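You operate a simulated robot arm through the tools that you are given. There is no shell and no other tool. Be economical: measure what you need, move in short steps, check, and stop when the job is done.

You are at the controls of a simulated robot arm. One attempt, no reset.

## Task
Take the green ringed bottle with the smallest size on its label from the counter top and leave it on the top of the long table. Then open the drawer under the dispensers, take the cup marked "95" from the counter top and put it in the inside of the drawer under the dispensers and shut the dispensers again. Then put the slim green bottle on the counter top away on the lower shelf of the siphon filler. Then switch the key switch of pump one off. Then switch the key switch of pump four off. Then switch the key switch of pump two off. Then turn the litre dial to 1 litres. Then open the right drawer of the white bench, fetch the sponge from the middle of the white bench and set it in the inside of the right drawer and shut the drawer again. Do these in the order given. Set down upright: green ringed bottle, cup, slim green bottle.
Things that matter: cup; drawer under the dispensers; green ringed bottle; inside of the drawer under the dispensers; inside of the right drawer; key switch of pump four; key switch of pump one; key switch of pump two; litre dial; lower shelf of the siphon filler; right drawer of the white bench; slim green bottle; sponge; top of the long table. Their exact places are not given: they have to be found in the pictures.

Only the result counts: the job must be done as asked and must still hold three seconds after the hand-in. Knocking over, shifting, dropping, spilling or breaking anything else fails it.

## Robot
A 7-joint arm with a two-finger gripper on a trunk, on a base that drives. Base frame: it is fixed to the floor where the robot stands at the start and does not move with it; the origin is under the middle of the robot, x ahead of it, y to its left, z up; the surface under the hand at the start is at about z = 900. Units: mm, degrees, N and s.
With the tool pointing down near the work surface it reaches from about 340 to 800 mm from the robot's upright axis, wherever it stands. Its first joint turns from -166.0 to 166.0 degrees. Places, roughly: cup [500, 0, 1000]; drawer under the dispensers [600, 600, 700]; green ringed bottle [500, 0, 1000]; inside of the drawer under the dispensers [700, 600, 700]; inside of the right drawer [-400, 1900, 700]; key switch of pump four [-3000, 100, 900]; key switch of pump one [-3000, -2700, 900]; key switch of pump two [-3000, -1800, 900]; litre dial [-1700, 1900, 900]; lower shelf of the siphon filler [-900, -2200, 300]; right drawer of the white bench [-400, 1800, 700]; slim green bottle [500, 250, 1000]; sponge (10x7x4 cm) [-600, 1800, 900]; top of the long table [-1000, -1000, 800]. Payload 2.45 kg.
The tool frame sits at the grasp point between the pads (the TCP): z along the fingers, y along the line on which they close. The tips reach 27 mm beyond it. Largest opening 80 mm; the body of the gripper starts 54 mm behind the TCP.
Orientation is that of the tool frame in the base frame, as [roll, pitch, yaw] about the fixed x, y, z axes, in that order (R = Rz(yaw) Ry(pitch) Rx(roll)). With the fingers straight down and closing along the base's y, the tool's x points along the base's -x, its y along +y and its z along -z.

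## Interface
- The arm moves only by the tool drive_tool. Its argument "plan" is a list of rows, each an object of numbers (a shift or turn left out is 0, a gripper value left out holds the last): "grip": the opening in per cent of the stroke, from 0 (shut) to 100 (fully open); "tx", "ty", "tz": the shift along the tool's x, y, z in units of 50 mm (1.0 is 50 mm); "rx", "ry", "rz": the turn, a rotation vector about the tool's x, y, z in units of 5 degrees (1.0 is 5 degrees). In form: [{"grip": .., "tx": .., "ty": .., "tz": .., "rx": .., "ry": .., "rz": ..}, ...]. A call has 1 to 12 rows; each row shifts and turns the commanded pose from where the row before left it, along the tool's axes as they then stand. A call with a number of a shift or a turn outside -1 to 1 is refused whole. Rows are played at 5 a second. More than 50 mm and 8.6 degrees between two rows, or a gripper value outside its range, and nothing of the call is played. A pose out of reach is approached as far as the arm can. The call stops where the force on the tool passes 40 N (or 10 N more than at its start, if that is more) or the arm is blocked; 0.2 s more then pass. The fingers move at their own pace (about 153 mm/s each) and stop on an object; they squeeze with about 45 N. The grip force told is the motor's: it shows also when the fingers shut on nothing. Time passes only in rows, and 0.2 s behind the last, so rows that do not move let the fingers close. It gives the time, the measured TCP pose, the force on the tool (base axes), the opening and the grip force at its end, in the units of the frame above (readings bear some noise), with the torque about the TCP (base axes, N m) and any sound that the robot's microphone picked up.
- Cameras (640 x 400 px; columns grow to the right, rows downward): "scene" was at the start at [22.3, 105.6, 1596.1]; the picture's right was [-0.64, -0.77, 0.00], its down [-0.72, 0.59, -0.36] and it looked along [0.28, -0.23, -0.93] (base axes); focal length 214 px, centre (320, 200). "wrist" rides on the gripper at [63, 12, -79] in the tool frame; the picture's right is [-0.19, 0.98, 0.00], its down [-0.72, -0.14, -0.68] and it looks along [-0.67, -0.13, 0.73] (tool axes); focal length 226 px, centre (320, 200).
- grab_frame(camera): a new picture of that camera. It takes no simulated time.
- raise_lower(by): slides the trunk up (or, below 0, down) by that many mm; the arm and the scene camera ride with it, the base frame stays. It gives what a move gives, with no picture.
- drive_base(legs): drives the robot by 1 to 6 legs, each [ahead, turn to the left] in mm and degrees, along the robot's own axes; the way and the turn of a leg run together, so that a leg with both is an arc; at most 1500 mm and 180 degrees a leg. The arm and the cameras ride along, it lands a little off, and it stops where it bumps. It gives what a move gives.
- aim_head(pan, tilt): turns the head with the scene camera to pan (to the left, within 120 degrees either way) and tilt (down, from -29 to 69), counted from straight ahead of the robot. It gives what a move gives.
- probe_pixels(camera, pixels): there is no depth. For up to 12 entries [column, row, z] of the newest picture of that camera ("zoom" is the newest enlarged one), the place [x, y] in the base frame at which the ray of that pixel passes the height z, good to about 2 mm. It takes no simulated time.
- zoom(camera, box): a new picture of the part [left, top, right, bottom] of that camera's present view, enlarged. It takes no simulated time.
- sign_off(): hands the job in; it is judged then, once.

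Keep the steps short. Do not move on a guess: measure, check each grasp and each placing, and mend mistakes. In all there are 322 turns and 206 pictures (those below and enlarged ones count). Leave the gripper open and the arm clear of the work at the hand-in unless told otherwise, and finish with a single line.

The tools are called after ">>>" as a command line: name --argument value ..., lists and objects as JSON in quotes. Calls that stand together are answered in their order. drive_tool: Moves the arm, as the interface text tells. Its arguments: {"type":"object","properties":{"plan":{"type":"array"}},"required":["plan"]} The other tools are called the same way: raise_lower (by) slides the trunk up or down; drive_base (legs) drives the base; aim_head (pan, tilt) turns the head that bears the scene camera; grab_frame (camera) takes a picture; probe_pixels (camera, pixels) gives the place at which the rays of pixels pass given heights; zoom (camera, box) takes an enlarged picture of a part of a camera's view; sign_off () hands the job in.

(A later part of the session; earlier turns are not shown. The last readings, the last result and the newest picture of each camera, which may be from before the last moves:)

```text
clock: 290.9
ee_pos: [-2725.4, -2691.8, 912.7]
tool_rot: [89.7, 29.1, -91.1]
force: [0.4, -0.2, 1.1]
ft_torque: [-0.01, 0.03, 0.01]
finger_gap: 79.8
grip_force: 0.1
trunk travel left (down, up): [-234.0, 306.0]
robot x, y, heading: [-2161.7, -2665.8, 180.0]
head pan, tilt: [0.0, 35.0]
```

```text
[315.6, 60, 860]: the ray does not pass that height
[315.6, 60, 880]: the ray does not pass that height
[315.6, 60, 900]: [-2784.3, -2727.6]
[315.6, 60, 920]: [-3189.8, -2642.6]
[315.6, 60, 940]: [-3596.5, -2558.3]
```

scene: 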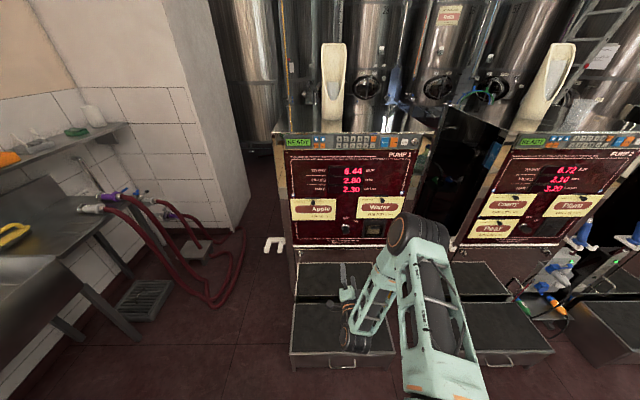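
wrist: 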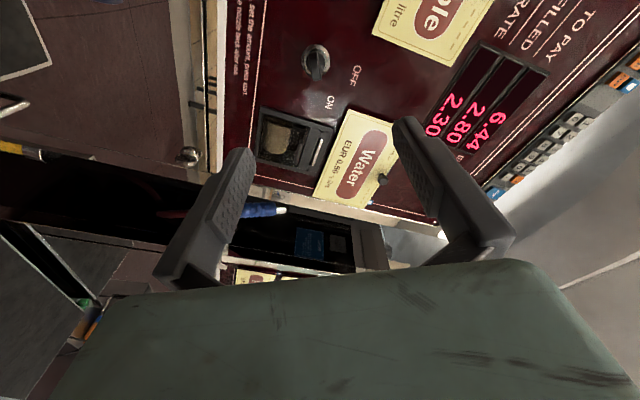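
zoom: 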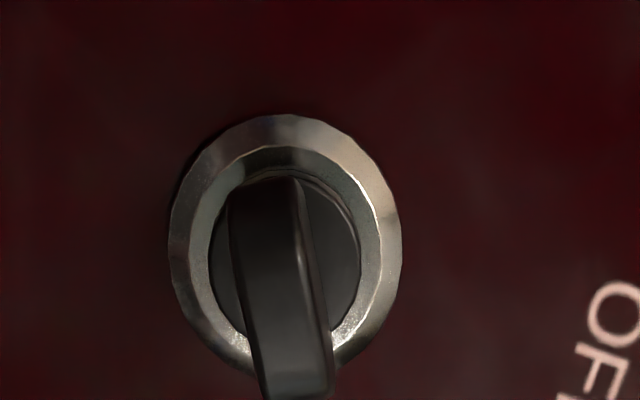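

>>> zoom --camera "scene" --box '[280, 140, 424, 250]'

>>> zoom --camera "wrist" --box '[220, 0, 540, 200]'

```text
3.64 times, centred on (352, 195) of scene
```

zoom: 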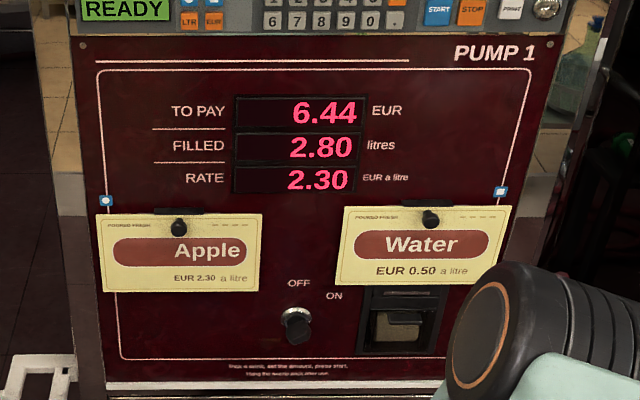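

```text
2.00 times, centred on (380, 100) of wrist
```

zoom: 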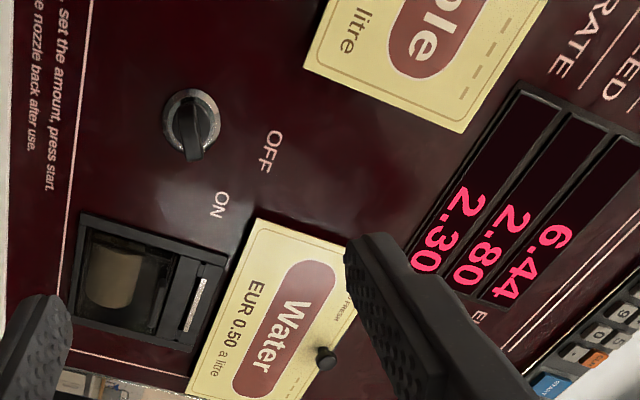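

>>> probe_pixels --camera "scene" --pixels '[[361.9, 173.8, 1000], [361.9, 173.8, 1040], [361.9, 173.8, 1080]]'

>>> probe_pixels --camera "wrist" --pixels '[[466.5, 146, 1000], [466.5, 146, 1040], [466.5, 146, 1080]]'

```text
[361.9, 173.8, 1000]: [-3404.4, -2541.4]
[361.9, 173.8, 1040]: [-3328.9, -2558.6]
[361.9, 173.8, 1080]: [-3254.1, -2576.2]
```

```text
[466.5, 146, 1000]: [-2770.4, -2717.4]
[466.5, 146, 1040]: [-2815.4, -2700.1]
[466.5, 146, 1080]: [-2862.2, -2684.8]
```

The panel is vertical, and the key ring sits at (-3016, -2677, 911). Correcting by a few millimetres, part-closing the fingers to 40 mm, and driving 150 mm nearer.

>>> drive_tool --plan '[{"tx": -0.143, "ty": -0.114, "grip": 50}, {}]'

>>> drive_base --legs '[[150, 0]]'

>>> grab_frame --camera "wrist"

```text
clock: 291.6
ee_pos: [-2725.8, -2684.3, 911.7]
tool_rot: [89.7, 29.2, -91.1]
force: [0.8, 0.5, 1.4]
ft_torque: [-0.03, 0.03, -0.01]
finger_gap: 40.0
grip_force: 0.0
trunk travel left (down, up): [-234.0, 306.0]
robot x, y, heading: [-2162.2, -2660.0, 180.4]
head pan, tilt: [0.0, 35.0]
```

```text
clock: 292.9
ee_pos: [-2877.7, -2684.7, 911.4]
tool_rot: [89.8, 29.1, -90.9]
force: [0.6, 0.8, -0.2]
ft_torque: [0.01, -0.03, 0.01]
finger_gap: 39.9
grip_force: 0.1
trunk travel left (down, up): [-234.0, 306.0]
robot x, y, heading: [-2313.2, -2663.3, -180.1]
head pan, tilt: [0.0, 35.0]
```

```text
99 pictures are left
```

wrist: 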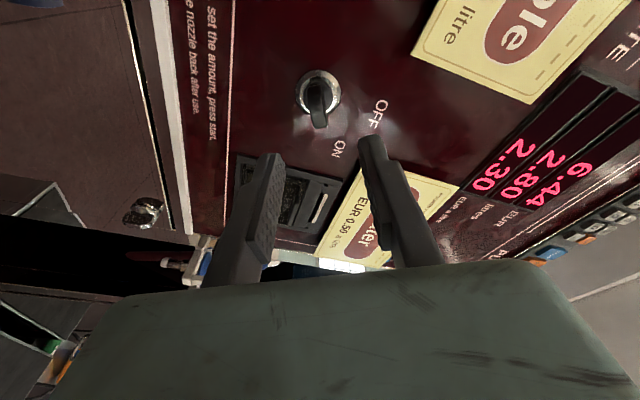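

Measurement agrees within a millimetre or two. Correcting 5 mm and advancing 102 mm to the key.

>>> drive_tool --plan '[{"tx": -0.08, "ty": -0.05, "tz": 0.6}, {"tz": 0.6}, {"tz": 0.5}, {"tz": 0.2}, {}]'

>>> grab_frame --camera "wrist"

```text
clock: 294.1
ee_pos: [-2972.2, -2679.6, 912.8]
tool_rot: [89.6, 29.1, -90.9]
force: [-0.6, 0.6, -0.2]
ft_torque: [-0.01, 0.01, 0.0]
finger_gap: 40.2
grip_force: 0.1
trunk travel left (down, up): [-234.0, 306.0]
robot x, y, heading: [-2315.9, -2662.0, -179.8]
head pan, tilt: [0.0, 35.0]
```

```text
98 pictures are left
```

wrist: 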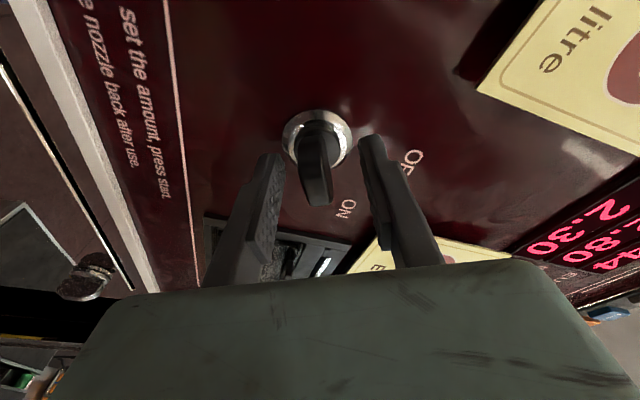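

The bow is between the fingers. Advancing 6 mm, closing.

>>> drive_tool --plan '[{"tz": 0.12}, {"grip": 0}, {}, {}, {}]'

>>> zoom --camera "wrist" --box '[240, 80, 400, 220]'

```text
clock: 295.3
ee_pos: [-2978.4, -2677.6, 912.1]
tool_rot: [90.0, 29.1, -91.1]
force: [-2.0, 7.7, -15.6]
ft_torque: [0.35, 1.03, -0.16]
finger_gap: 11.8
grip_force: 39.1
trunk travel left (down, up): [-234.0, 306.0]
robot x, y, heading: [-2312.4, -2662.5, -180.0]
head pan, tilt: [0.0, 35.0]
```

```text
2.86 times, centred on (320, 150) of wrist
```

zoom: 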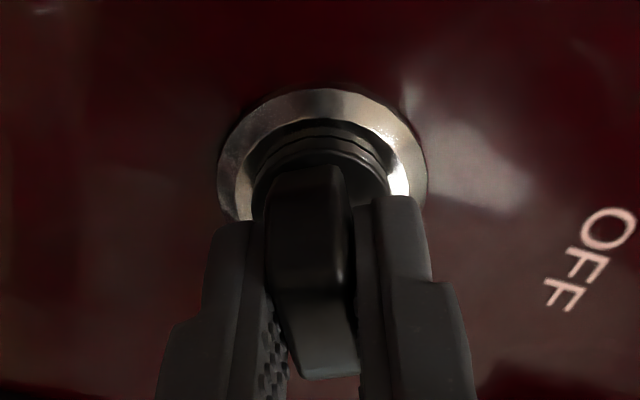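

Gripped (11.8 mm). Turning counterclockwise toward OFF, 30° first.

>>> drive_tool --plan '[{"rz": -1}, {"rz": -1}, {"rz": -1}, {"rz": -1}, {"rz": -1}, {"rz": -1}, {}]'

>>> zoom --camera "wrist" --box '[240, 80, 400, 220]'

```text
clock: 296.9
ee_pos: [-2978.9, -2677.7, 910.9]
tool_rot: [89.7, 59.1, -91.1]
force: [-1.8, 11.9, -13.9]
ft_torque: [-0.05, 1.2, 0.32]
finger_gap: 12.2
grip_force: 38.8
trunk travel left (down, up): [-234.0, 306.0]
robot x, y, heading: [-2315.3, -2662.1, -179.8]
head pan, tilt: [0.0, 35.0]
```

```text
2.86 times, centred on (320, 150) of wrist
```

zoom: 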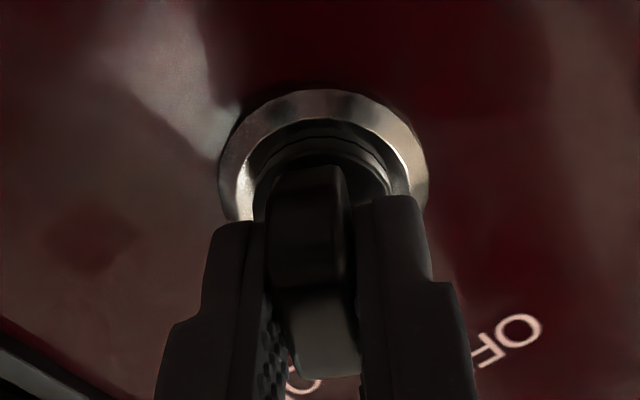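

The key follows. Another 30°.

>>> drive_tool --plan '[{"rz": -1}, {"rz": -1}, {"rz": -1}, {"rz": -1}, {"rz": -1}, {"rz": -1}, {}]'

>>> zoom --camera "wrist" --box '[240, 80, 400, 220]'

```text
clock: 298.5
ee_pos: [-2978.8, -2677.2, 910.9]
tool_rot: [82.8, 89.0, -98.4]
force: [4.4, 20.9, -10.8]
ft_torque: [-0.06, 0.61, 0.85]
finger_gap: 12.3
grip_force: 39.5
trunk travel left (down, up): [-234.0, 306.0]
robot x, y, heading: [-2320.9, -2661.3, 180.0]
head pan, tilt: [0.0, 35.0]
```

```text
2.86 times, centred on (320, 150) of wrist
```

zoom: 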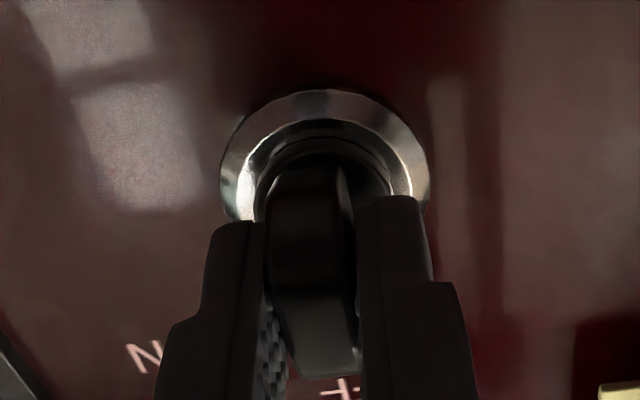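

The bow is vertical. Opening, withdrawing, and checking the key's rest position.

>>> drive_tool --plan '[{"grip": 50}, {}, {}, {"tz": -0.6}, {"tz": -0.8}, {"tz": -0.8}, {}]'

>>> zoom --camera "wrist" --box '[240, 40, 400, 160]'

```text
clock: 300.1
ee_pos: [-2868.2, -2679.4, 911.5]
tool_rot: [75.4, 88.9, -105.5]
force: [0.9, 0.7, -0.5]
ft_torque: [0.02, -0.02, 0.0]
finger_gap: 39.9
grip_force: 0.1
trunk travel left (down, up): [-234.0, 306.0]
robot x, y, heading: [-2319.0, -2662.1, -180.1]
head pan, tilt: [0.0, 35.0]
```

```text
3.33 times, centred on (320, 100) of wrist
```

zoom: 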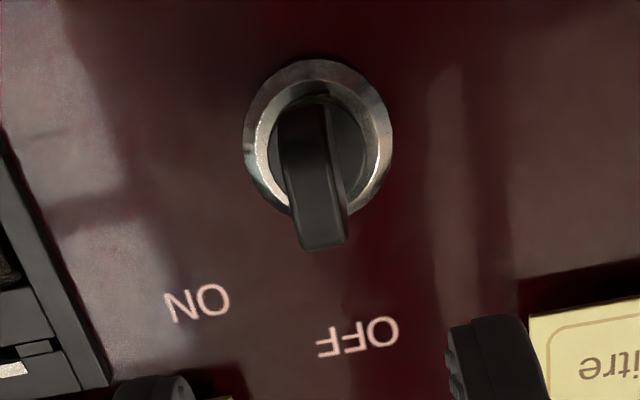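

>>> zoom --camera "scene" --box '[280, 130, 424, 250]'

```text
3.33 times, centred on (352, 190) of scene
```

zoom: 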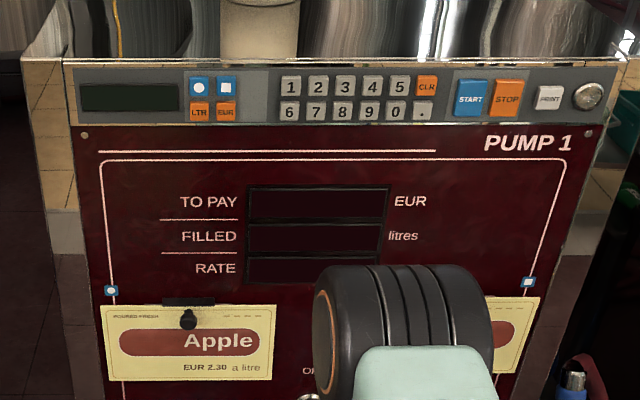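

The displays went dark: pump one is off. Now backing out and driving to pump four (key expected near y 146).

>>> drive_base --legs '[[-370, 0], [0, -90], [1500, 0], [1320, 0], [0, 90]]'

```text
clock: 323.5
ee_pos: [-2453.9, 133.0, 912.4]
tool_rot: [75.7, 89.0, -105.7]
force: [-0.9, 0.1, 0.1]
ft_torque: [0.0, -0.04, -0.01]
finger_gap: 40.0
grip_force: 0.1
trunk travel left (down, up): [-234.0, 306.0]
robot x, y, heading: [-1900.6, 147.6, 179.2]
head pan, tilt: [0.0, 35.0]
```

>>> drive_base --legs '[[0, 0.8], [265, 0]]'

>>> drive_tool --plan '[{"rz": 1}, {"rz": 1}, {"rz": 1}, {"rz": 1}, {"rz": 1}, {"rz": 1}, {"rz": 1}, {"rz": 1}, {"rz": 1}, {"rz": 1}, {"rz": 1}, {"rz": 1}]'

>>> grab_frame --camera "scene"

>>> grab_frame --camera "wrist"

```text
clock: 325.8
ee_pos: [-2720.5, 122.6, 911.8]
tool_rot: [77.1, 89.0, -103.8]
force: [-0.3, 0.4, -0.4]
ft_torque: [0.0, -0.01, 0.03]
finger_gap: 40.0
grip_force: 0.1
trunk travel left (down, up): [-234.0, 306.0]
robot x, y, heading: [-2166.2, 144.3, -179.7]
head pan, tilt: [0.0, 35.0]
```

```text
clock: 328.4
ee_pos: [-2719.8, 124.1, 912.8]
tool_rot: [89.6, 29.1, -90.8]
force: [-0.1, 0.0, -0.8]
ft_torque: [-0.03, 0.0, 0.01]
finger_gap: 40.1
grip_force: 0.1
trunk travel left (down, up): [-234.0, 306.0]
robot x, y, heading: [-2167.0, 142.2, -179.8]
head pan, tilt: [0.0, 35.0]
```

```text
92 pictures are left
```

scene: 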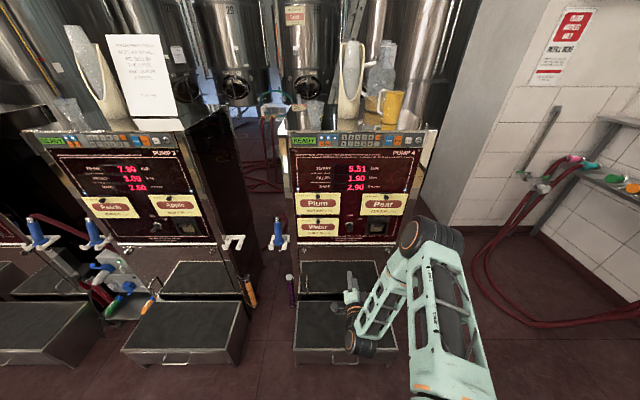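

```text
91 pictures are left
```

wrist: 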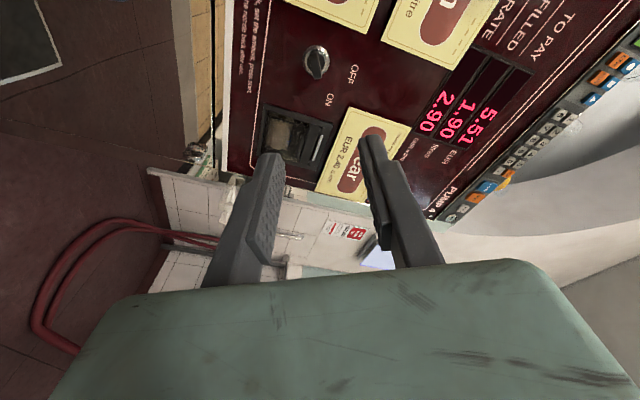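

The view nearly matches pump one's. One wrist zoom to get the ring centre and confirm the bow's orientation.

>>> zoom --camera "wrist" --box '[280, 30, 360, 80]'

>>> zoom --camera "scene" --box '[326, 212, 366, 237]'

```text
8.00 times, centred on (320, 55) of wrist
```

zoom: 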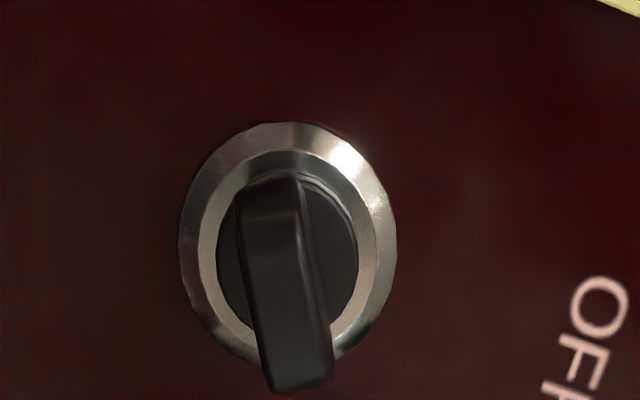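

```text
16.00 times, centred on (346, 224) of scene
```

zoom: 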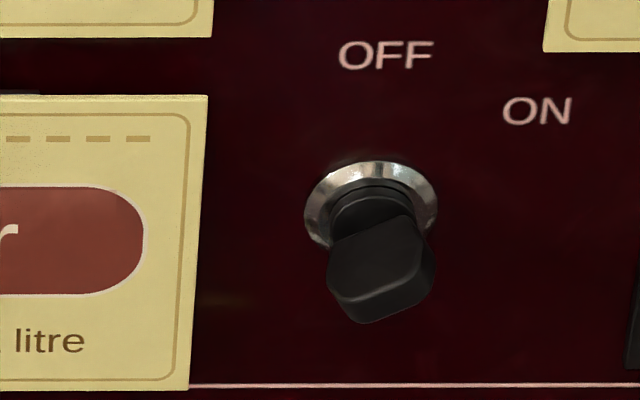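

>>> probe_pixels --camera "scene" --pixels '[[349.2, 224.8, 900], [349.2, 224.8, 920]]'

>>> probe_pixels --camera "wrist" --pixels '[[316, 60.4, 900], [316, 60.4, 920]]'

```text
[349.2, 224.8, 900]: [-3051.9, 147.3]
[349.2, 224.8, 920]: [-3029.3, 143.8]
```

```text
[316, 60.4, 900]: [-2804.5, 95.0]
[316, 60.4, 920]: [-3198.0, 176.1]
```

Key four at (-3036, 144, 912). Correcting and moving in.

>>> drive_tool --plan '[{"tx": -0.26, "ty": -0.18}, {}]'

>>> drive_base --legs '[[165, 0]]'

>>> zoom --camera "wrist" --box '[240, 40, 400, 140]'

```text
clock: 328.9
ee_pos: [-2719.8, 139.9, 910.5]
tool_rot: [89.6, 28.9, -90.8]
force: [1.1, 1.2, -1.1]
ft_torque: [0.0, 0.03, 0.02]
finger_gap: 40.1
grip_force: 0.1
trunk travel left (down, up): [-234.0, 306.0]
robot x, y, heading: [-2164.6, 141.7, -179.8]
head pan, tilt: [0.0, 35.0]
```

```text
clock: 330.4
ee_pos: [-2884.2, 137.3, 909.4]
tool_rot: [89.8, 29.1, -90.6]
force: [-0.8, -0.4, -0.2]
ft_torque: [-0.01, 0.0, -0.03]
finger_gap: 40.1
grip_force: 0.0
trunk travel left (down, up): [-234.0, 306.0]
robot x, y, heading: [-2333.7, 139.8, -179.4]
head pan, tilt: [0.0, 35.0]
```

```text
4.00 times, centred on (320, 90) of wrist
```

zoom: 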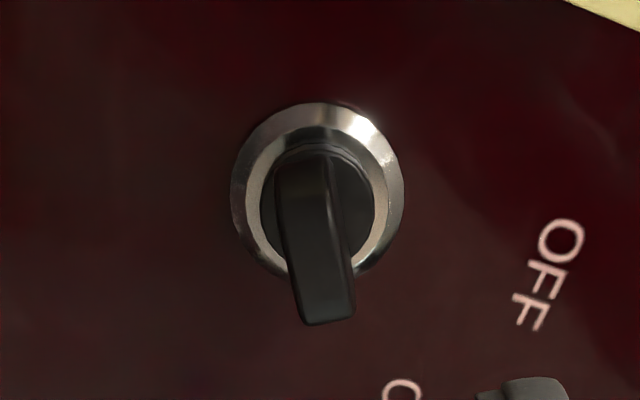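

Fine-correcting and advancing 108 mm.

>>> drive_tool --plan '[{"tx": -0.095, "ty": -0.03, "tz": 0.6}, {"tz": 0.6}, {"tz": 0.6}, {"tz": 0.36}, {}]'

>>> grab_frame --camera "wrist"

```text
clock: 331.6
ee_pos: [-2992.9, 144.1, 911.6]
tool_rot: [89.8, 29.0, -90.7]
force: [0.3, 0.6, -0.2]
ft_torque: [-0.02, -0.02, 0.0]
finger_gap: 39.9
grip_force: 0.1
trunk travel left (down, up): [-234.0, 306.0]
robot x, y, heading: [-2334.5, 143.4, -179.6]
head pan, tilt: [0.0, 35.0]
```

```text
87 pictures are left
```

wrist: 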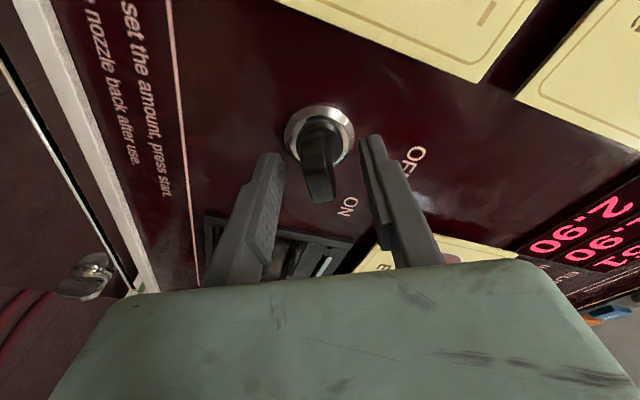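

Same picture as at pump one before gripping. Advancing 7 mm, closing, and turning 60° counterclockwise.

>>> drive_tool --plan '[{"tz": 0.14}, {"grip": 0}, {}, {}, {}]'

>>> drive_tool --plan '[{"rz": -1}, {"rz": -1}, {"rz": -1}, {"rz": -1}, {"rz": -1}, {"rz": -1}, {"rz": -1}, {"rz": -1}, {"rz": -1}, {"rz": -1}, {"rz": -1}, {"rz": -1}]'

>>> zoom --camera "scene" --box '[280, 120, 440, 240]'

```text
clock: 332.8
ee_pos: [-3002.0, 144.5, 911.9]
tool_rot: [89.8, 29.1, -90.6]
force: [-2.2, 2.3, -6.9]
ft_torque: [0.34, 0.73, -0.25]
finger_gap: 11.9
grip_force: 39.1
trunk travel left (down, up): [-234.0, 306.0]
robot x, y, heading: [-2332.0, 142.3, -179.6]
head pan, tilt: [0.0, 35.0]
```

```text
clock: 335.4
ee_pos: [-2999.9, 144.8, 911.4]
tool_rot: [81.0, 89.1, -99.5]
force: [1.1, 8.4, -12.0]
ft_torque: [-0.02, 0.75, 0.97]
finger_gap: 12.0
grip_force: 38.6
trunk travel left (down, up): [-234.0, 306.0]
robot x, y, heading: [-2332.8, 145.5, -179.7]
head pan, tilt: [0.0, 35.0]
```

```text
3.33 times, centred on (360, 180) of scene
```

zoom: 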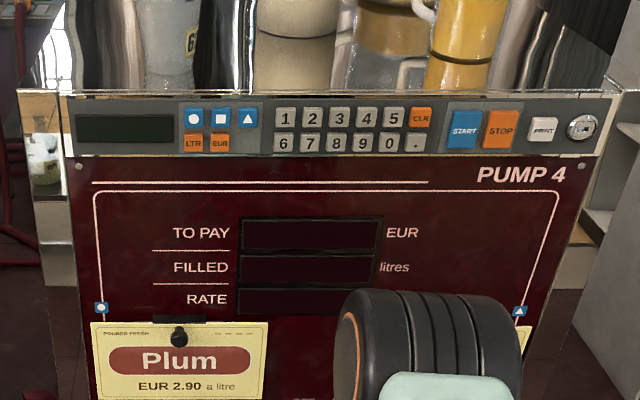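

Pump four's displays are dark. Releasing, withdrawing, and driving to pump two (key expected near y -1736).

>>> drive_tool --plan '[{"grip": 50}, {}, {}, {"tz": -0.6}, {"tz": -0.8}, {"tz": -0.8}, {}]'

>>> drive_base --legs '[[-390, 0], [0, 89.7], [1500, 0], [370, 0], [0, -90], [220, 0]]'

>>> drive_tool --plan '[{"rz": 1}, {"rz": 1}, {"rz": 1}, {"rz": 1}, {"rz": 1}, {"rz": 1}, {"rz": 1}, {"rz": 1}, {"rz": 1}, {"rz": 1}, {"rz": 1}, {"rz": 1}]'

>>> grab_frame --camera "wrist"

>>> grab_frame --camera "scene"

```text
clock: 337.0
ee_pos: [-2890.6, 142.3, 909.2]
tool_rot: [74.9, 89.0, -105.6]
force: [0.4, -0.2, 0.5]
ft_torque: [-0.04, -0.01, -0.03]
finger_gap: 39.8
grip_force: 0.0
trunk travel left (down, up): [-234.0, 306.0]
robot x, y, heading: [-2332.4, 141.8, -179.7]
head pan, tilt: [0.0, 35.0]
```

```text
clock: 357.5
ee_pos: [-2715.3, -1697.0, 908.9]
tool_rot: [76.6, 88.9, -104.9]
force: [-1.7, 0.2, -0.5]
ft_torque: [-0.01, -0.03, -0.02]
finger_gap: 40.0
grip_force: 0.0
trunk travel left (down, up): [-234.0, 306.0]
robot x, y, heading: [-2159.1, -1706.5, 179.5]
head pan, tilt: [0.0, 35.0]
```

```text
clock: 360.1
ee_pos: [-2715.1, -1697.2, 909.8]
tool_rot: [89.8, 29.0, -91.8]
force: [0.6, 0.2, -0.8]
ft_torque: [0.0, 0.03, 0.0]
finger_gap: 40.1
grip_force: 0.1
trunk travel left (down, up): [-234.0, 306.0]
robot x, y, heading: [-2154.9, -1707.4, 179.6]
head pan, tilt: [0.0, 35.0]
```

```text
85 pictures are left
```

wrist: 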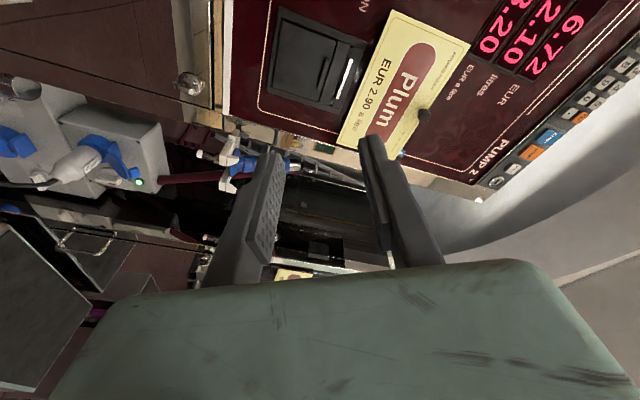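

```text
84 pictures are left
```

scene: 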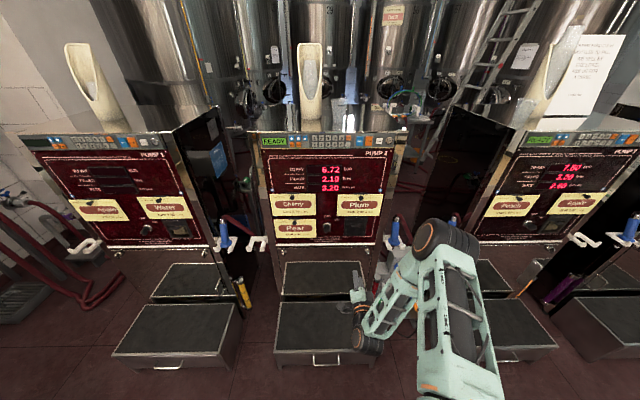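

Pump two's key is further left. Zooming to locate it.

>>> zoom --camera "scene" --box '[307, 212, 347, 237]'

```text
16.00 times, centred on (327, 224) of scene
```

zoom: 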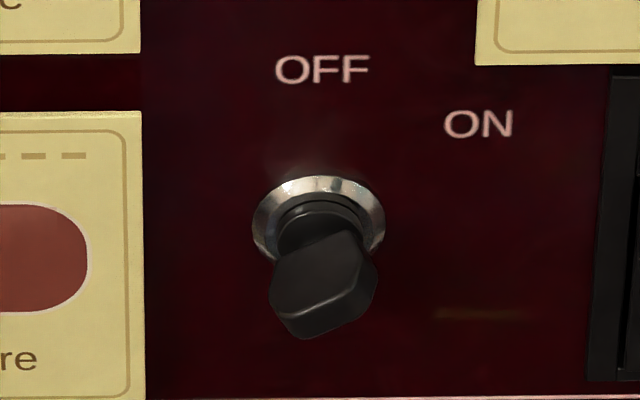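

>>> probe_pixels --camera "scene" --pixels '[[326.9, 225.75, 900], [326.9, 225.75, 911], [326.9, 225.75, 920]]'

```text
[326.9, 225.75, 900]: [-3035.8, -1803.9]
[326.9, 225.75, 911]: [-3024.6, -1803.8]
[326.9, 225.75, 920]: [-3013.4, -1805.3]
```

Key two at about (-3024, -1804, 911). Shifting the gripper 117 mm left and checking with the wrist camera.

>>> drive_tool --plan '[{"tx": 0.68, "ty": 0.385}, {"tx": 0.68, "ty": 0.385}, {"tx": 0.68, "ty": 0.385}, {}]'

>>> drive_base --legs '[[160, 0]]'

>>> zoom --camera "wrist" --box '[240, 40, 400, 140]'

```text
clock: 361.1
ee_pos: [-2721.1, -1814.6, 910.4]
tool_rot: [89.8, 29.1, -91.7]
force: [-0.3, -0.9, -0.6]
ft_torque: [0.01, 0.0, 0.0]
finger_gap: 40.1
grip_force: 0.1
trunk travel left (down, up): [-234.0, 306.0]
robot x, y, heading: [-2155.7, -1708.5, 179.5]
head pan, tilt: [0.0, 35.0]
```

```text
clock: 362.5
ee_pos: [-2880.8, -1813.5, 911.8]
tool_rot: [89.8, 29.1, -91.8]
force: [-0.6, 0.5, 0.4]
ft_torque: [-0.02, -0.01, 0.0]
finger_gap: 40.0
grip_force: 0.1
trunk travel left (down, up): [-234.0, 306.0]
robot x, y, heading: [-2314.7, -1709.8, 179.4]
head pan, tilt: [0.0, 35.0]
```

```text
4.00 times, centred on (320, 90) of wrist
```

zoom: 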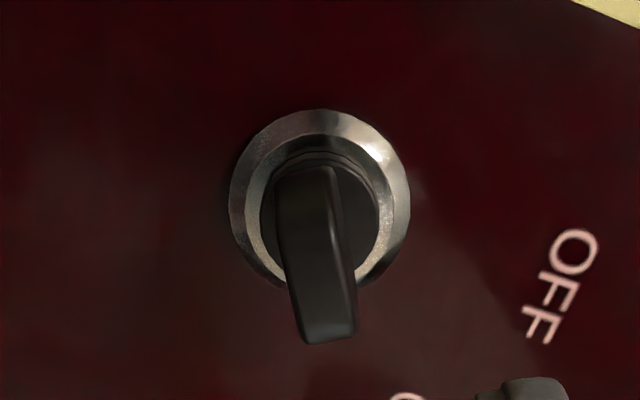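

Well centred. Advancing 104 mm.

>>> drive_tool --plan '[{"tx": -0.05, "ty": -0.014, "tz": 0.6}, {"tz": 0.6}, {"tz": 0.6}, {"tz": 0.14}, {}]'

>>> grab_frame --camera "wrist"

```text
clock: 363.7
ee_pos: [-2978.5, -1807.4, 912.9]
tool_rot: [89.8, 29.0, -91.8]
force: [1.1, -0.8, 0.3]
ft_torque: [0.0, 0.01, 0.02]
finger_gap: 39.7
grip_force: 0.0
trunk travel left (down, up): [-234.0, 306.0]
robot x, y, heading: [-2318.5, -1709.3, 179.5]
head pan, tilt: [0.0, 35.0]
```

```text
81 pictures are left
```

wrist: 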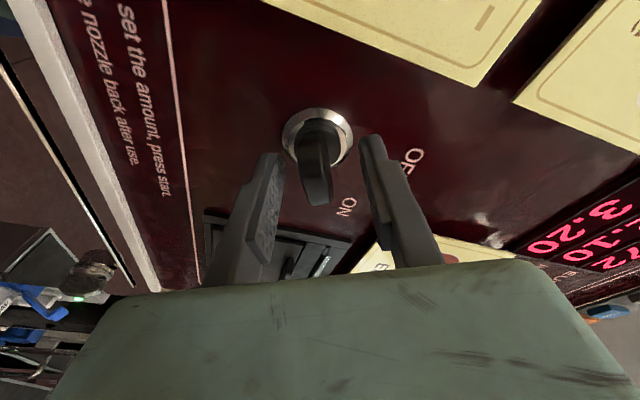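

Same picture as before. Advancing 7 mm, closing, turning 60°.

>>> drive_tool --plan '[{"tz": 0.13}, {"grip": 0}, {}, {}, {}]'

>>> drive_tool --plan '[{"rz": -1}, {"rz": -1}, {"rz": -1}, {"rz": -1}, {"rz": -1}, {"rz": -1}, {"rz": -1}, {"rz": -1}, {"rz": -1}, {"rz": -1}, {"rz": -1}, {"rz": -1}]'

>>> zoom --camera "scene" --box '[240, 120, 440, 240]'

```text
clock: 364.9
ee_pos: [-2985.2, -1806.1, 911.2]
tool_rot: [89.9, 29.1, -91.8]
force: [0.4, 7.0, -14.3]
ft_torque: [0.38, 1.03, -0.02]
finger_gap: 12.3
grip_force: 38.9
trunk travel left (down, up): [-234.0, 306.0]
robot x, y, heading: [-2318.2, -1708.3, 179.7]
head pan, tilt: [0.0, 35.0]
```

```text
clock: 367.5
ee_pos: [-2985.3, -1804.0, 910.1]
tool_rot: [78.1, 89.1, -103.6]
force: [-4.7, 21.4, -11.0]
ft_torque: [-0.04, 1.05, 0.83]
finger_gap: 12.9
grip_force: 39.4
trunk travel left (down, up): [-234.0, 306.0]
robot x, y, heading: [-2318.6, -1703.8, 179.4]
head pan, tilt: [0.0, 35.0]
```

```text
3.20 times, centred on (340, 180) of scene
```

zoom: 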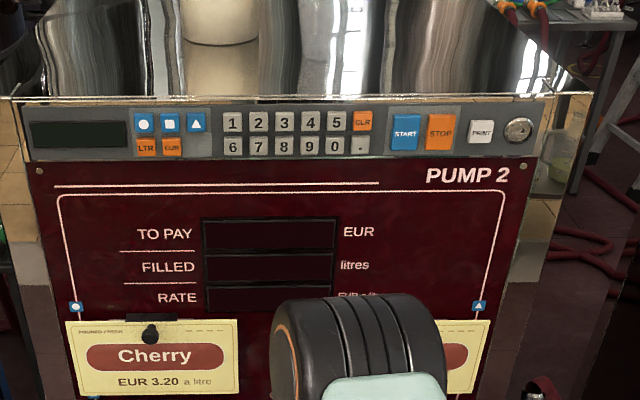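

Pump two is off. Releasing and driving north toward the litre dial.

>>> drive_tool --plan '[{"grip": 50}, {}, {}, {"tz": -0.6}, {"tz": -0.8}, {"tz": -0.8}, {}]'

>>> drive_base --legs '[[-390, 0], [0, -89.5], [1500, 0], [800, 0]]'

>>> raise_lower --by 150

>>> aim_head --pan -10 --tilt 30

>>> grab_frame --camera "scene"

```text
clock: 369.1
ee_pos: [-2875.7, -1809.9, 911.1]
tool_rot: [75.1, 88.9, -106.7]
force: [0.8, 0.0, -0.3]
ft_torque: [-0.01, 0.01, -0.02]
finger_gap: 39.9
grip_force: 0.1
trunk travel left (down, up): [-234.0, 306.0]
robot x, y, heading: [-2319.5, -1705.5, 179.3]
head pan, tilt: [0.0, 35.0]
```

```text
clock: 386.3
ee_pos: [-1993.2, 1131.9, 909.8]
tool_rot: [76.6, 89.0, 164.1]
force: [0.6, 0.3, -0.4]
ft_torque: [0.07, -0.02, 0.0]
finger_gap: 39.5
grip_force: 0.1
trunk travel left (down, up): [-234.0, 306.0]
robot x, y, heading: [-1900.0, 572.3, 88.4]
head pan, tilt: [0.0, 35.0]
```

```text
clock: 388.1
ee_pos: [-1992.0, 1133.1, 1060.1]
tool_rot: [77.0, 88.9, 164.5]
force: [0.1, 0.0, 0.7]
ft_torque: [-0.01, -0.01, -0.01]
finger_gap: 39.8
grip_force: 0.1
trunk travel left (down, up): [-384.0, 156.0]
robot x, y, heading: [-1894.2, 577.5, 88.5]
head pan, tilt: [0.0, 35.0]
```

```text
clock: 388.8
ee_pos: [-1992.7, 1132.6, 1059.9]
tool_rot: [76.2, 89.0, 163.8]
force: [1.0, 0.2, -0.1]
ft_torque: [0.01, 0.0, 0.03]
finger_gap: 40.0
grip_force: 0.1
trunk travel left (down, up): [-384.0, 156.0]
robot x, y, heading: [-1899.2, 578.5, 88.3]
head pan, tilt: [-10.0, 30.0]
```

```text
79 pictures are left
```

scene: 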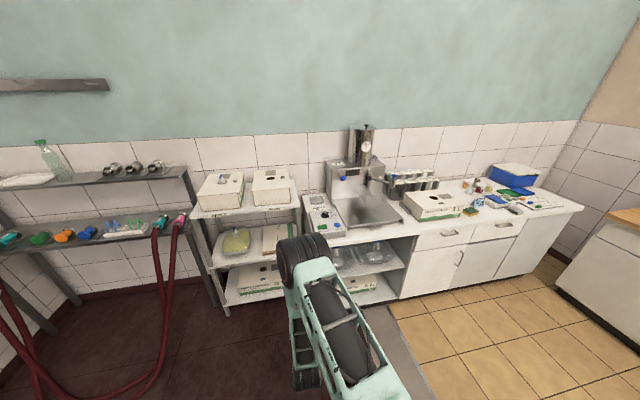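

A small control box sits near (323, 212) left of the basin. Zooming in.

>>> zoom --camera "scene" --box '[290, 170, 418, 250]'

>>> zoom --camera "scene" --box '[400, 160, 592, 280]'

```text
5.00 times, centred on (354, 210) of scene
```

zoom: 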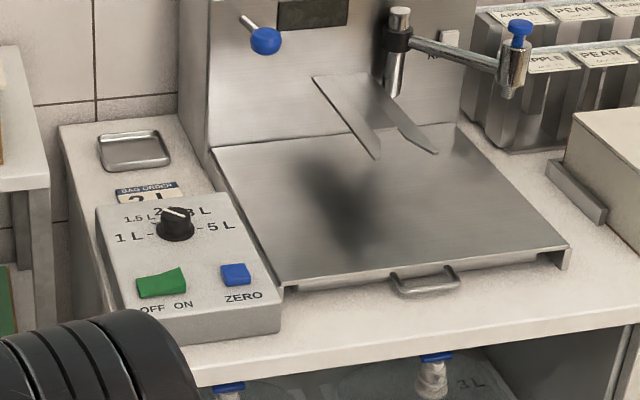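

```text
3.33 times, centred on (496, 220) of scene
```

zoom: 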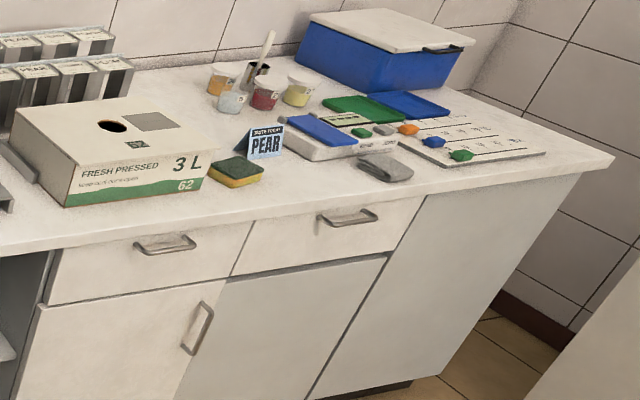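

The dial has 1 L at its left, 5 L at its right. Zooming on it further and probing.

>>> zoom --camera "scene" --box '[309, 205, 341, 225]'

>>> probe_pixels --camera "scene" --pixels '[[325, 217, 900], [325, 217, 950], [325, 217, 1000], [332, 247, 900], [430, 219, 900], [447, 211, 900], [505, 226, 750]]'

```text
16.00 times, centred on (325, 215) of scene
```

zoom: 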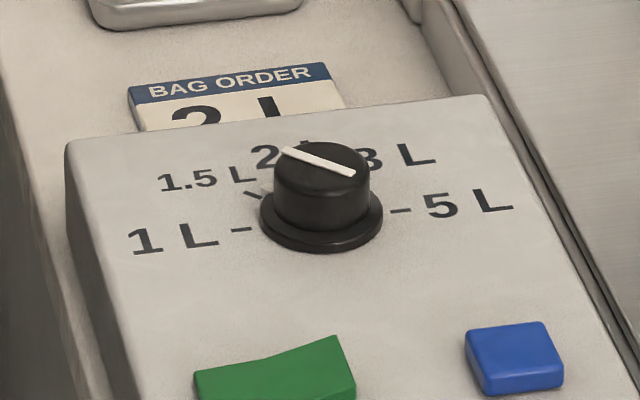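

```text
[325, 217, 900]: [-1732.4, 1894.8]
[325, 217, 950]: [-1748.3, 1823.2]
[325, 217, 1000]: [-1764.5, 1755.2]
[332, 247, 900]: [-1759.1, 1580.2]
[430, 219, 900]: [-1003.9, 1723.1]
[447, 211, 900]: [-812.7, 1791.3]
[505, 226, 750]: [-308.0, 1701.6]
```

The pointer line is at about 1.5 L; it needs 45° counterclockwise to 1 L. I'll turn the tool to point down, retract, and drive in front of the dial.

>>> drive_tool --plan '[{"ry": 1, "grip": 100}, {"ry": 1}, {"ry": 1}, {"ry": 1}, {"ry": 1}, {"ry": 1}, {"ry": 1}, {"ry": 1}, {"ry": 1}, {"ry": 1}, {"ry": 1}, {"ry": 1}]'

>>> drive_tool --plan '[{"ry": 1}, {"ry": 1}, {"ry": 1}, {"ry": 1}, {"ry": 1}, {"ry": 1}, {"tz": -0.8}, {"tz": -0.8}, {"tx": 0.9}, {"tx": 0.9}, {"tx": 0.6}, {}]'

>>> drive_base --legs '[[0, -12.3], [610, 0], [0, 14]]'

>>> aim_head --pan 0 --tilt 50

>>> grab_frame --camera "scene"

```text
clock: 391.4
ee_pos: [-1993.1, 1133.5, 1060.9]
tool_rot: [178.9, 30.2, -93.1]
force: [0.3, -0.2, -0.1]
ft_torque: [-0.01, -0.03, -0.04]
finger_gap: 80.0
grip_force: 0.1
trunk travel left (down, up): [-384.0, 156.0]
robot x, y, heading: [-1896.0, 576.8, 88.4]
head pan, tilt: [-10.0, 30.0]
```

```text
clock: 394.0
ee_pos: [-1996.5, 1011.5, 1138.4]
tool_rot: [179.1, 0.2, -92.5]
force: [0.0, 0.4, 0.5]
ft_torque: [0.0, -0.01, 0.05]
finger_gap: 79.9
grip_force: 0.0
trunk travel left (down, up): [-384.0, 156.0]
robot x, y, heading: [-1898.1, 577.0, 88.6]
head pan, tilt: [-10.0, 30.0]
```

```text
clock: 399.0
ee_pos: [-1868.7, 1594.6, 1138.1]
tool_rot: [179.2, 0.2, -90.6]
force: [0.4, 0.8, 0.4]
ft_torque: [-0.04, -0.02, -0.03]
finger_gap: 79.8
grip_force: 0.1
trunk travel left (down, up): [-384.0, 156.0]
robot x, y, heading: [-1757.0, 1163.3, 90.7]
head pan, tilt: [-10.0, 30.0]
```

```text
clock: 399.9
ee_pos: [-1867.7, 1593.7, 1138.7]
tool_rot: [179.1, 0.2, -90.6]
force: [0.3, -0.6, -0.6]
ft_torque: [-0.01, 0.05, 0.03]
finger_gap: 80.0
grip_force: 0.0
trunk travel left (down, up): [-384.0, 156.0]
robot x, y, heading: [-1755.4, 1160.3, 90.8]
head pan, tilt: [0.0, 50.0]
```

```text
75 pictures are left
```

scene: 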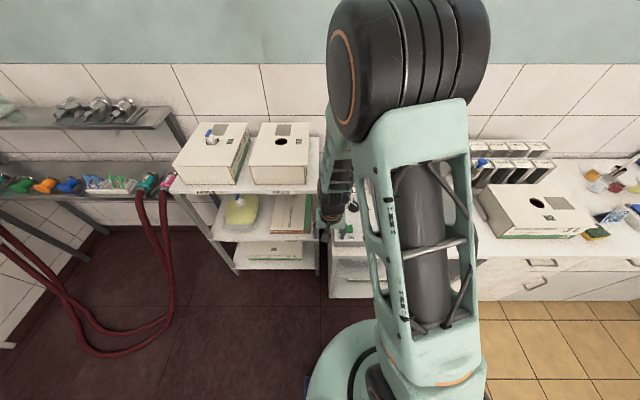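

The arm hides the dial; moving the gripper right and forward at height, then using the wrist camera.

>>> drive_tool --plan '[{"ty": -0.8}, {"ty": -0.8}, {"ty": -0.8}, {"tx": -0.8}, {"tx": -0.8}, {"tx": -0.8}, {}]'

>>> grab_frame --camera "wrist"

>>> grab_frame --camera "scene"

```text
clock: 401.5
ee_pos: [-1745.3, 1714.3, 1136.2]
tool_rot: [179.0, 0.3, -90.7]
force: [0.0, 0.5, -0.2]
ft_torque: [0.03, 0.0, 0.01]
finger_gap: 80.1
grip_force: 0.1
trunk travel left (down, up): [-384.0, 156.0]
robot x, y, heading: [-1761.8, 1161.4, 90.6]
head pan, tilt: [0.0, 50.0]
```

```text
74 pictures are left
```

wrist: 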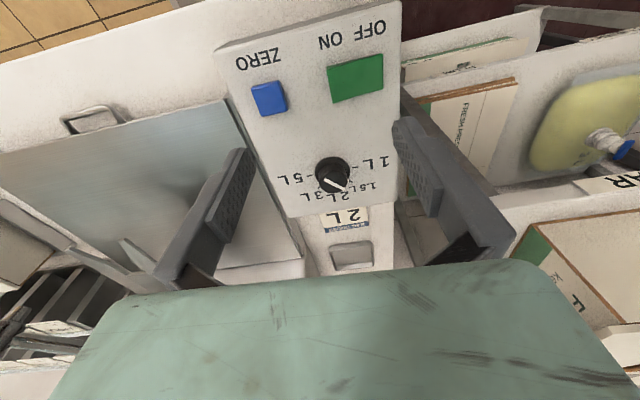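

```text
73 pictures are left
```

scene: 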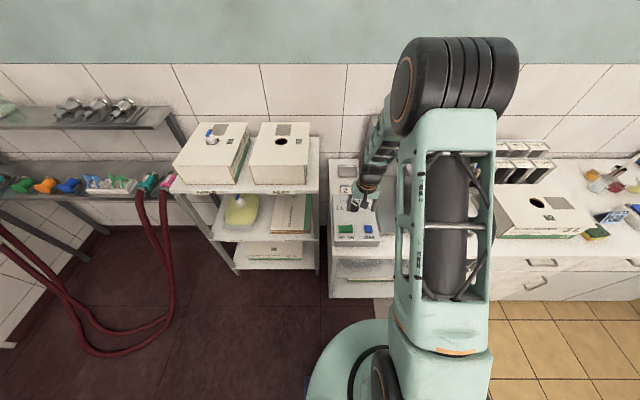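

Now the wrist camera sees the dial at (333, 176). Zooming for detail and to triangulate.

>>> zoom --camera "wrist" --box '[270, 130, 400, 220]'

>>> zoom --camera "scene" --box '[325, 180, 389, 245]'

```text
4.44 times, centred on (335, 175) of wrist
```

zoom: 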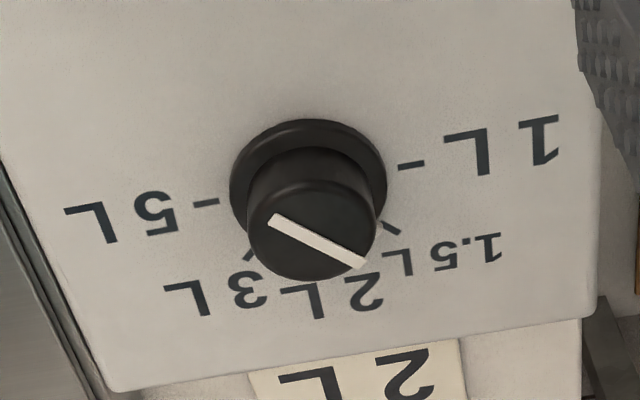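

```text
6.15 times, centred on (357, 212) of scene
```

zoom: 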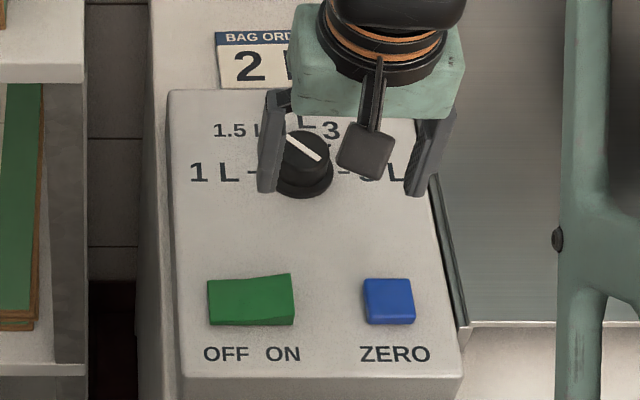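

>>> probe_pixels --camera "wrist" --pixels '[[333.2, 182.2, 960], [333.2, 182.2, 1000], [332.3, 171.2, 940], [332.3, 171.2, 980]]'

>>> probe_pixels --camera "scene" --pixels '[[354.4, 204.4, 960], [354.4, 204.4, 1000], [354.2, 208.4, 940], [354.2, 208.4, 980]]'

```text
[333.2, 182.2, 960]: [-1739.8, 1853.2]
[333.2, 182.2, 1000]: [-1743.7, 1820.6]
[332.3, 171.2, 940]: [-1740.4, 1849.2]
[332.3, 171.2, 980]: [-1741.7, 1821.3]
```

```text
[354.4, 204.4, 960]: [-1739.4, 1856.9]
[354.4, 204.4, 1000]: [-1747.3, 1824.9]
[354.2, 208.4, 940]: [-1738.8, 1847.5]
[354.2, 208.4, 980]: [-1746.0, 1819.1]
```

Ring estimated at (-1740, 1858, ~928). Moving above it and descending to TCP z ~1010 for a closer look.

>>> drive_tool --plan '[{"tx": -0.9}, {"tx": -0.9}, {"tx": -0.9, "ty": -0.1}, {"tx": -0.2, "tz": 0.5}, {"tz": 1}, {"tz": 1}, {"grip": 75}, {}]'

>>> grab_frame --camera "wrist"

>>> zoom --camera "scene" --box '[325, 170, 389, 235]'

```text
clock: 403.3
ee_pos: [-1743.4, 1859.3, 1010.0]
tool_rot: [179.0, 0.2, -90.7]
force: [-0.2, 0.0, -0.4]
ft_torque: [-0.02, -0.02, 0.02]
finger_gap: 60.0
grip_force: 0.1
trunk travel left (down, up): [-384.0, 156.0]
robot x, y, heading: [-1753.0, 1162.4, 90.4]
head pan, tilt: [0.0, 50.0]
```

```text
70 pictures are left
```

wrist: 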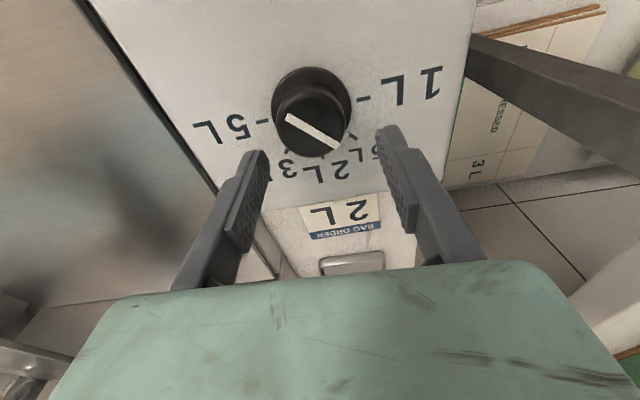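

```text
6.15 times, centred on (357, 202) of scene
```

zoom: 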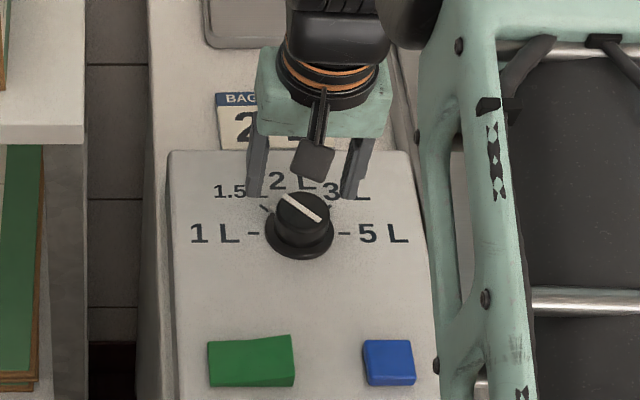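

The knob is slightly nearer the robot than the TCP. Shifting back 16 mm, and looking again.

>>> drive_tool --plan '[{"tx": 0.32, "ty": -0.08}, {}]'

>>> zoom --camera "wrist" --box '[220, 50, 420, 175]'

```text
clock: 403.9
ee_pos: [-1740.0, 1842.7, 1010.8]
tool_rot: [179.2, 0.3, -90.7]
force: [0.1, 0.3, -0.6]
ft_torque: [0.02, 0.0, -0.02]
finger_gap: 59.8
grip_force: 0.1
trunk travel left (down, up): [-384.0, 156.0]
robot x, y, heading: [-1752.9, 1162.0, 90.7]
head pan, tilt: [0.0, 50.0]
```

```text
3.20 times, centred on (320, 112) of wrist
```

zoom: 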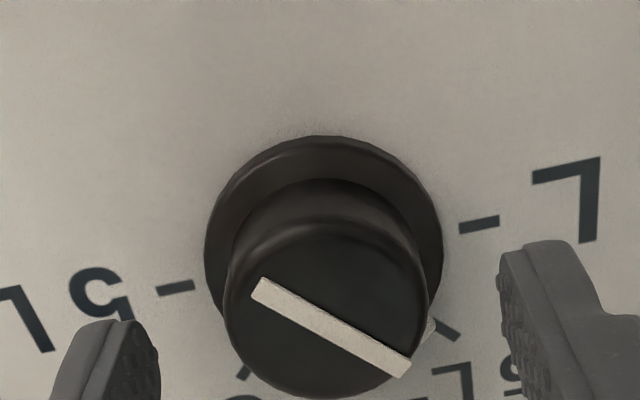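

Triangulated from the two wrist views: knob top at y 1845, z 970. Descending 29 mm so the tips reach 16 mm down the knob, then closing.

>>> drive_tool --plan '[{"tx": -0.05, "tz": 0.3}, {"tz": 0.28}, {}]'

>>> zoom --camera "wrist" --box '[220, 80, 420, 205]'

>>> drive_tool --plan '[{"grip": 0}, {}, {}, {}]'

>>> zoom --camera "wrist" --box '[220, 80, 420, 205]'

```text
clock: 404.7
ee_pos: [-1740.0, 1845.6, 982.6]
tool_rot: [179.0, 0.1, -90.5]
force: [0.3, 0.1, 0.2]
ft_torque: [0.01, 0.0, -0.01]
finger_gap: 60.0
grip_force: 0.1
trunk travel left (down, up): [-384.0, 156.0]
robot x, y, heading: [-1758.2, 1159.5, 90.6]
head pan, tilt: [0.0, 50.0]
```

```text
3.20 times, centred on (320, 142) of wrist
```

zoom: 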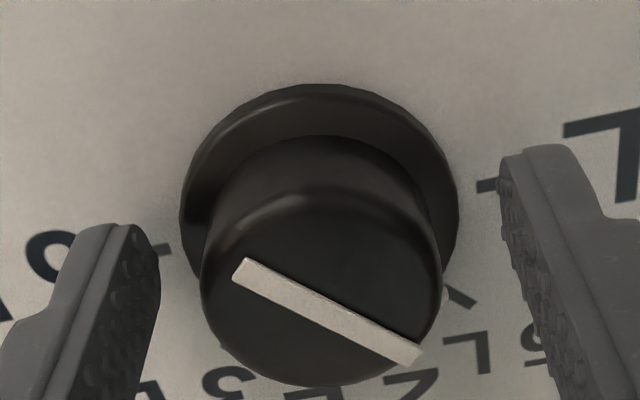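

```text
clock: 405.7
ee_pos: [-1738.5, 1844.0, 982.4]
tool_rot: [179.1, 0.1, -90.7]
force: [8.8, -3.6, -8.1]
ft_torque: [0.09, -0.62, -0.07]
finger_gap: 40.2
grip_force: 44.8
trunk travel left (down, up): [-384.0, 156.0]
robot x, y, heading: [-1753.9, 1160.8, 90.7]
head pan, tilt: [0.0, 50.0]
```

```text
3.20 times, centred on (320, 142) of wrist
```

zoom: 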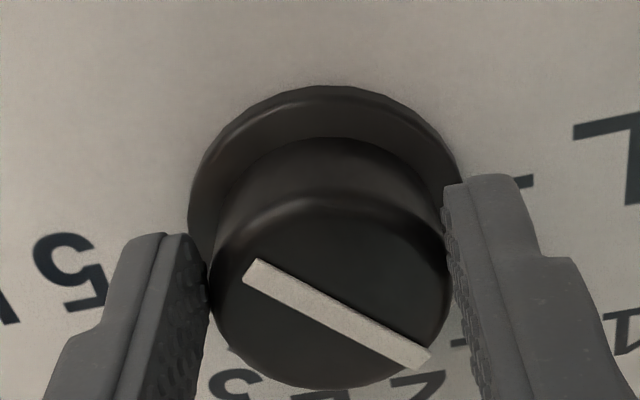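

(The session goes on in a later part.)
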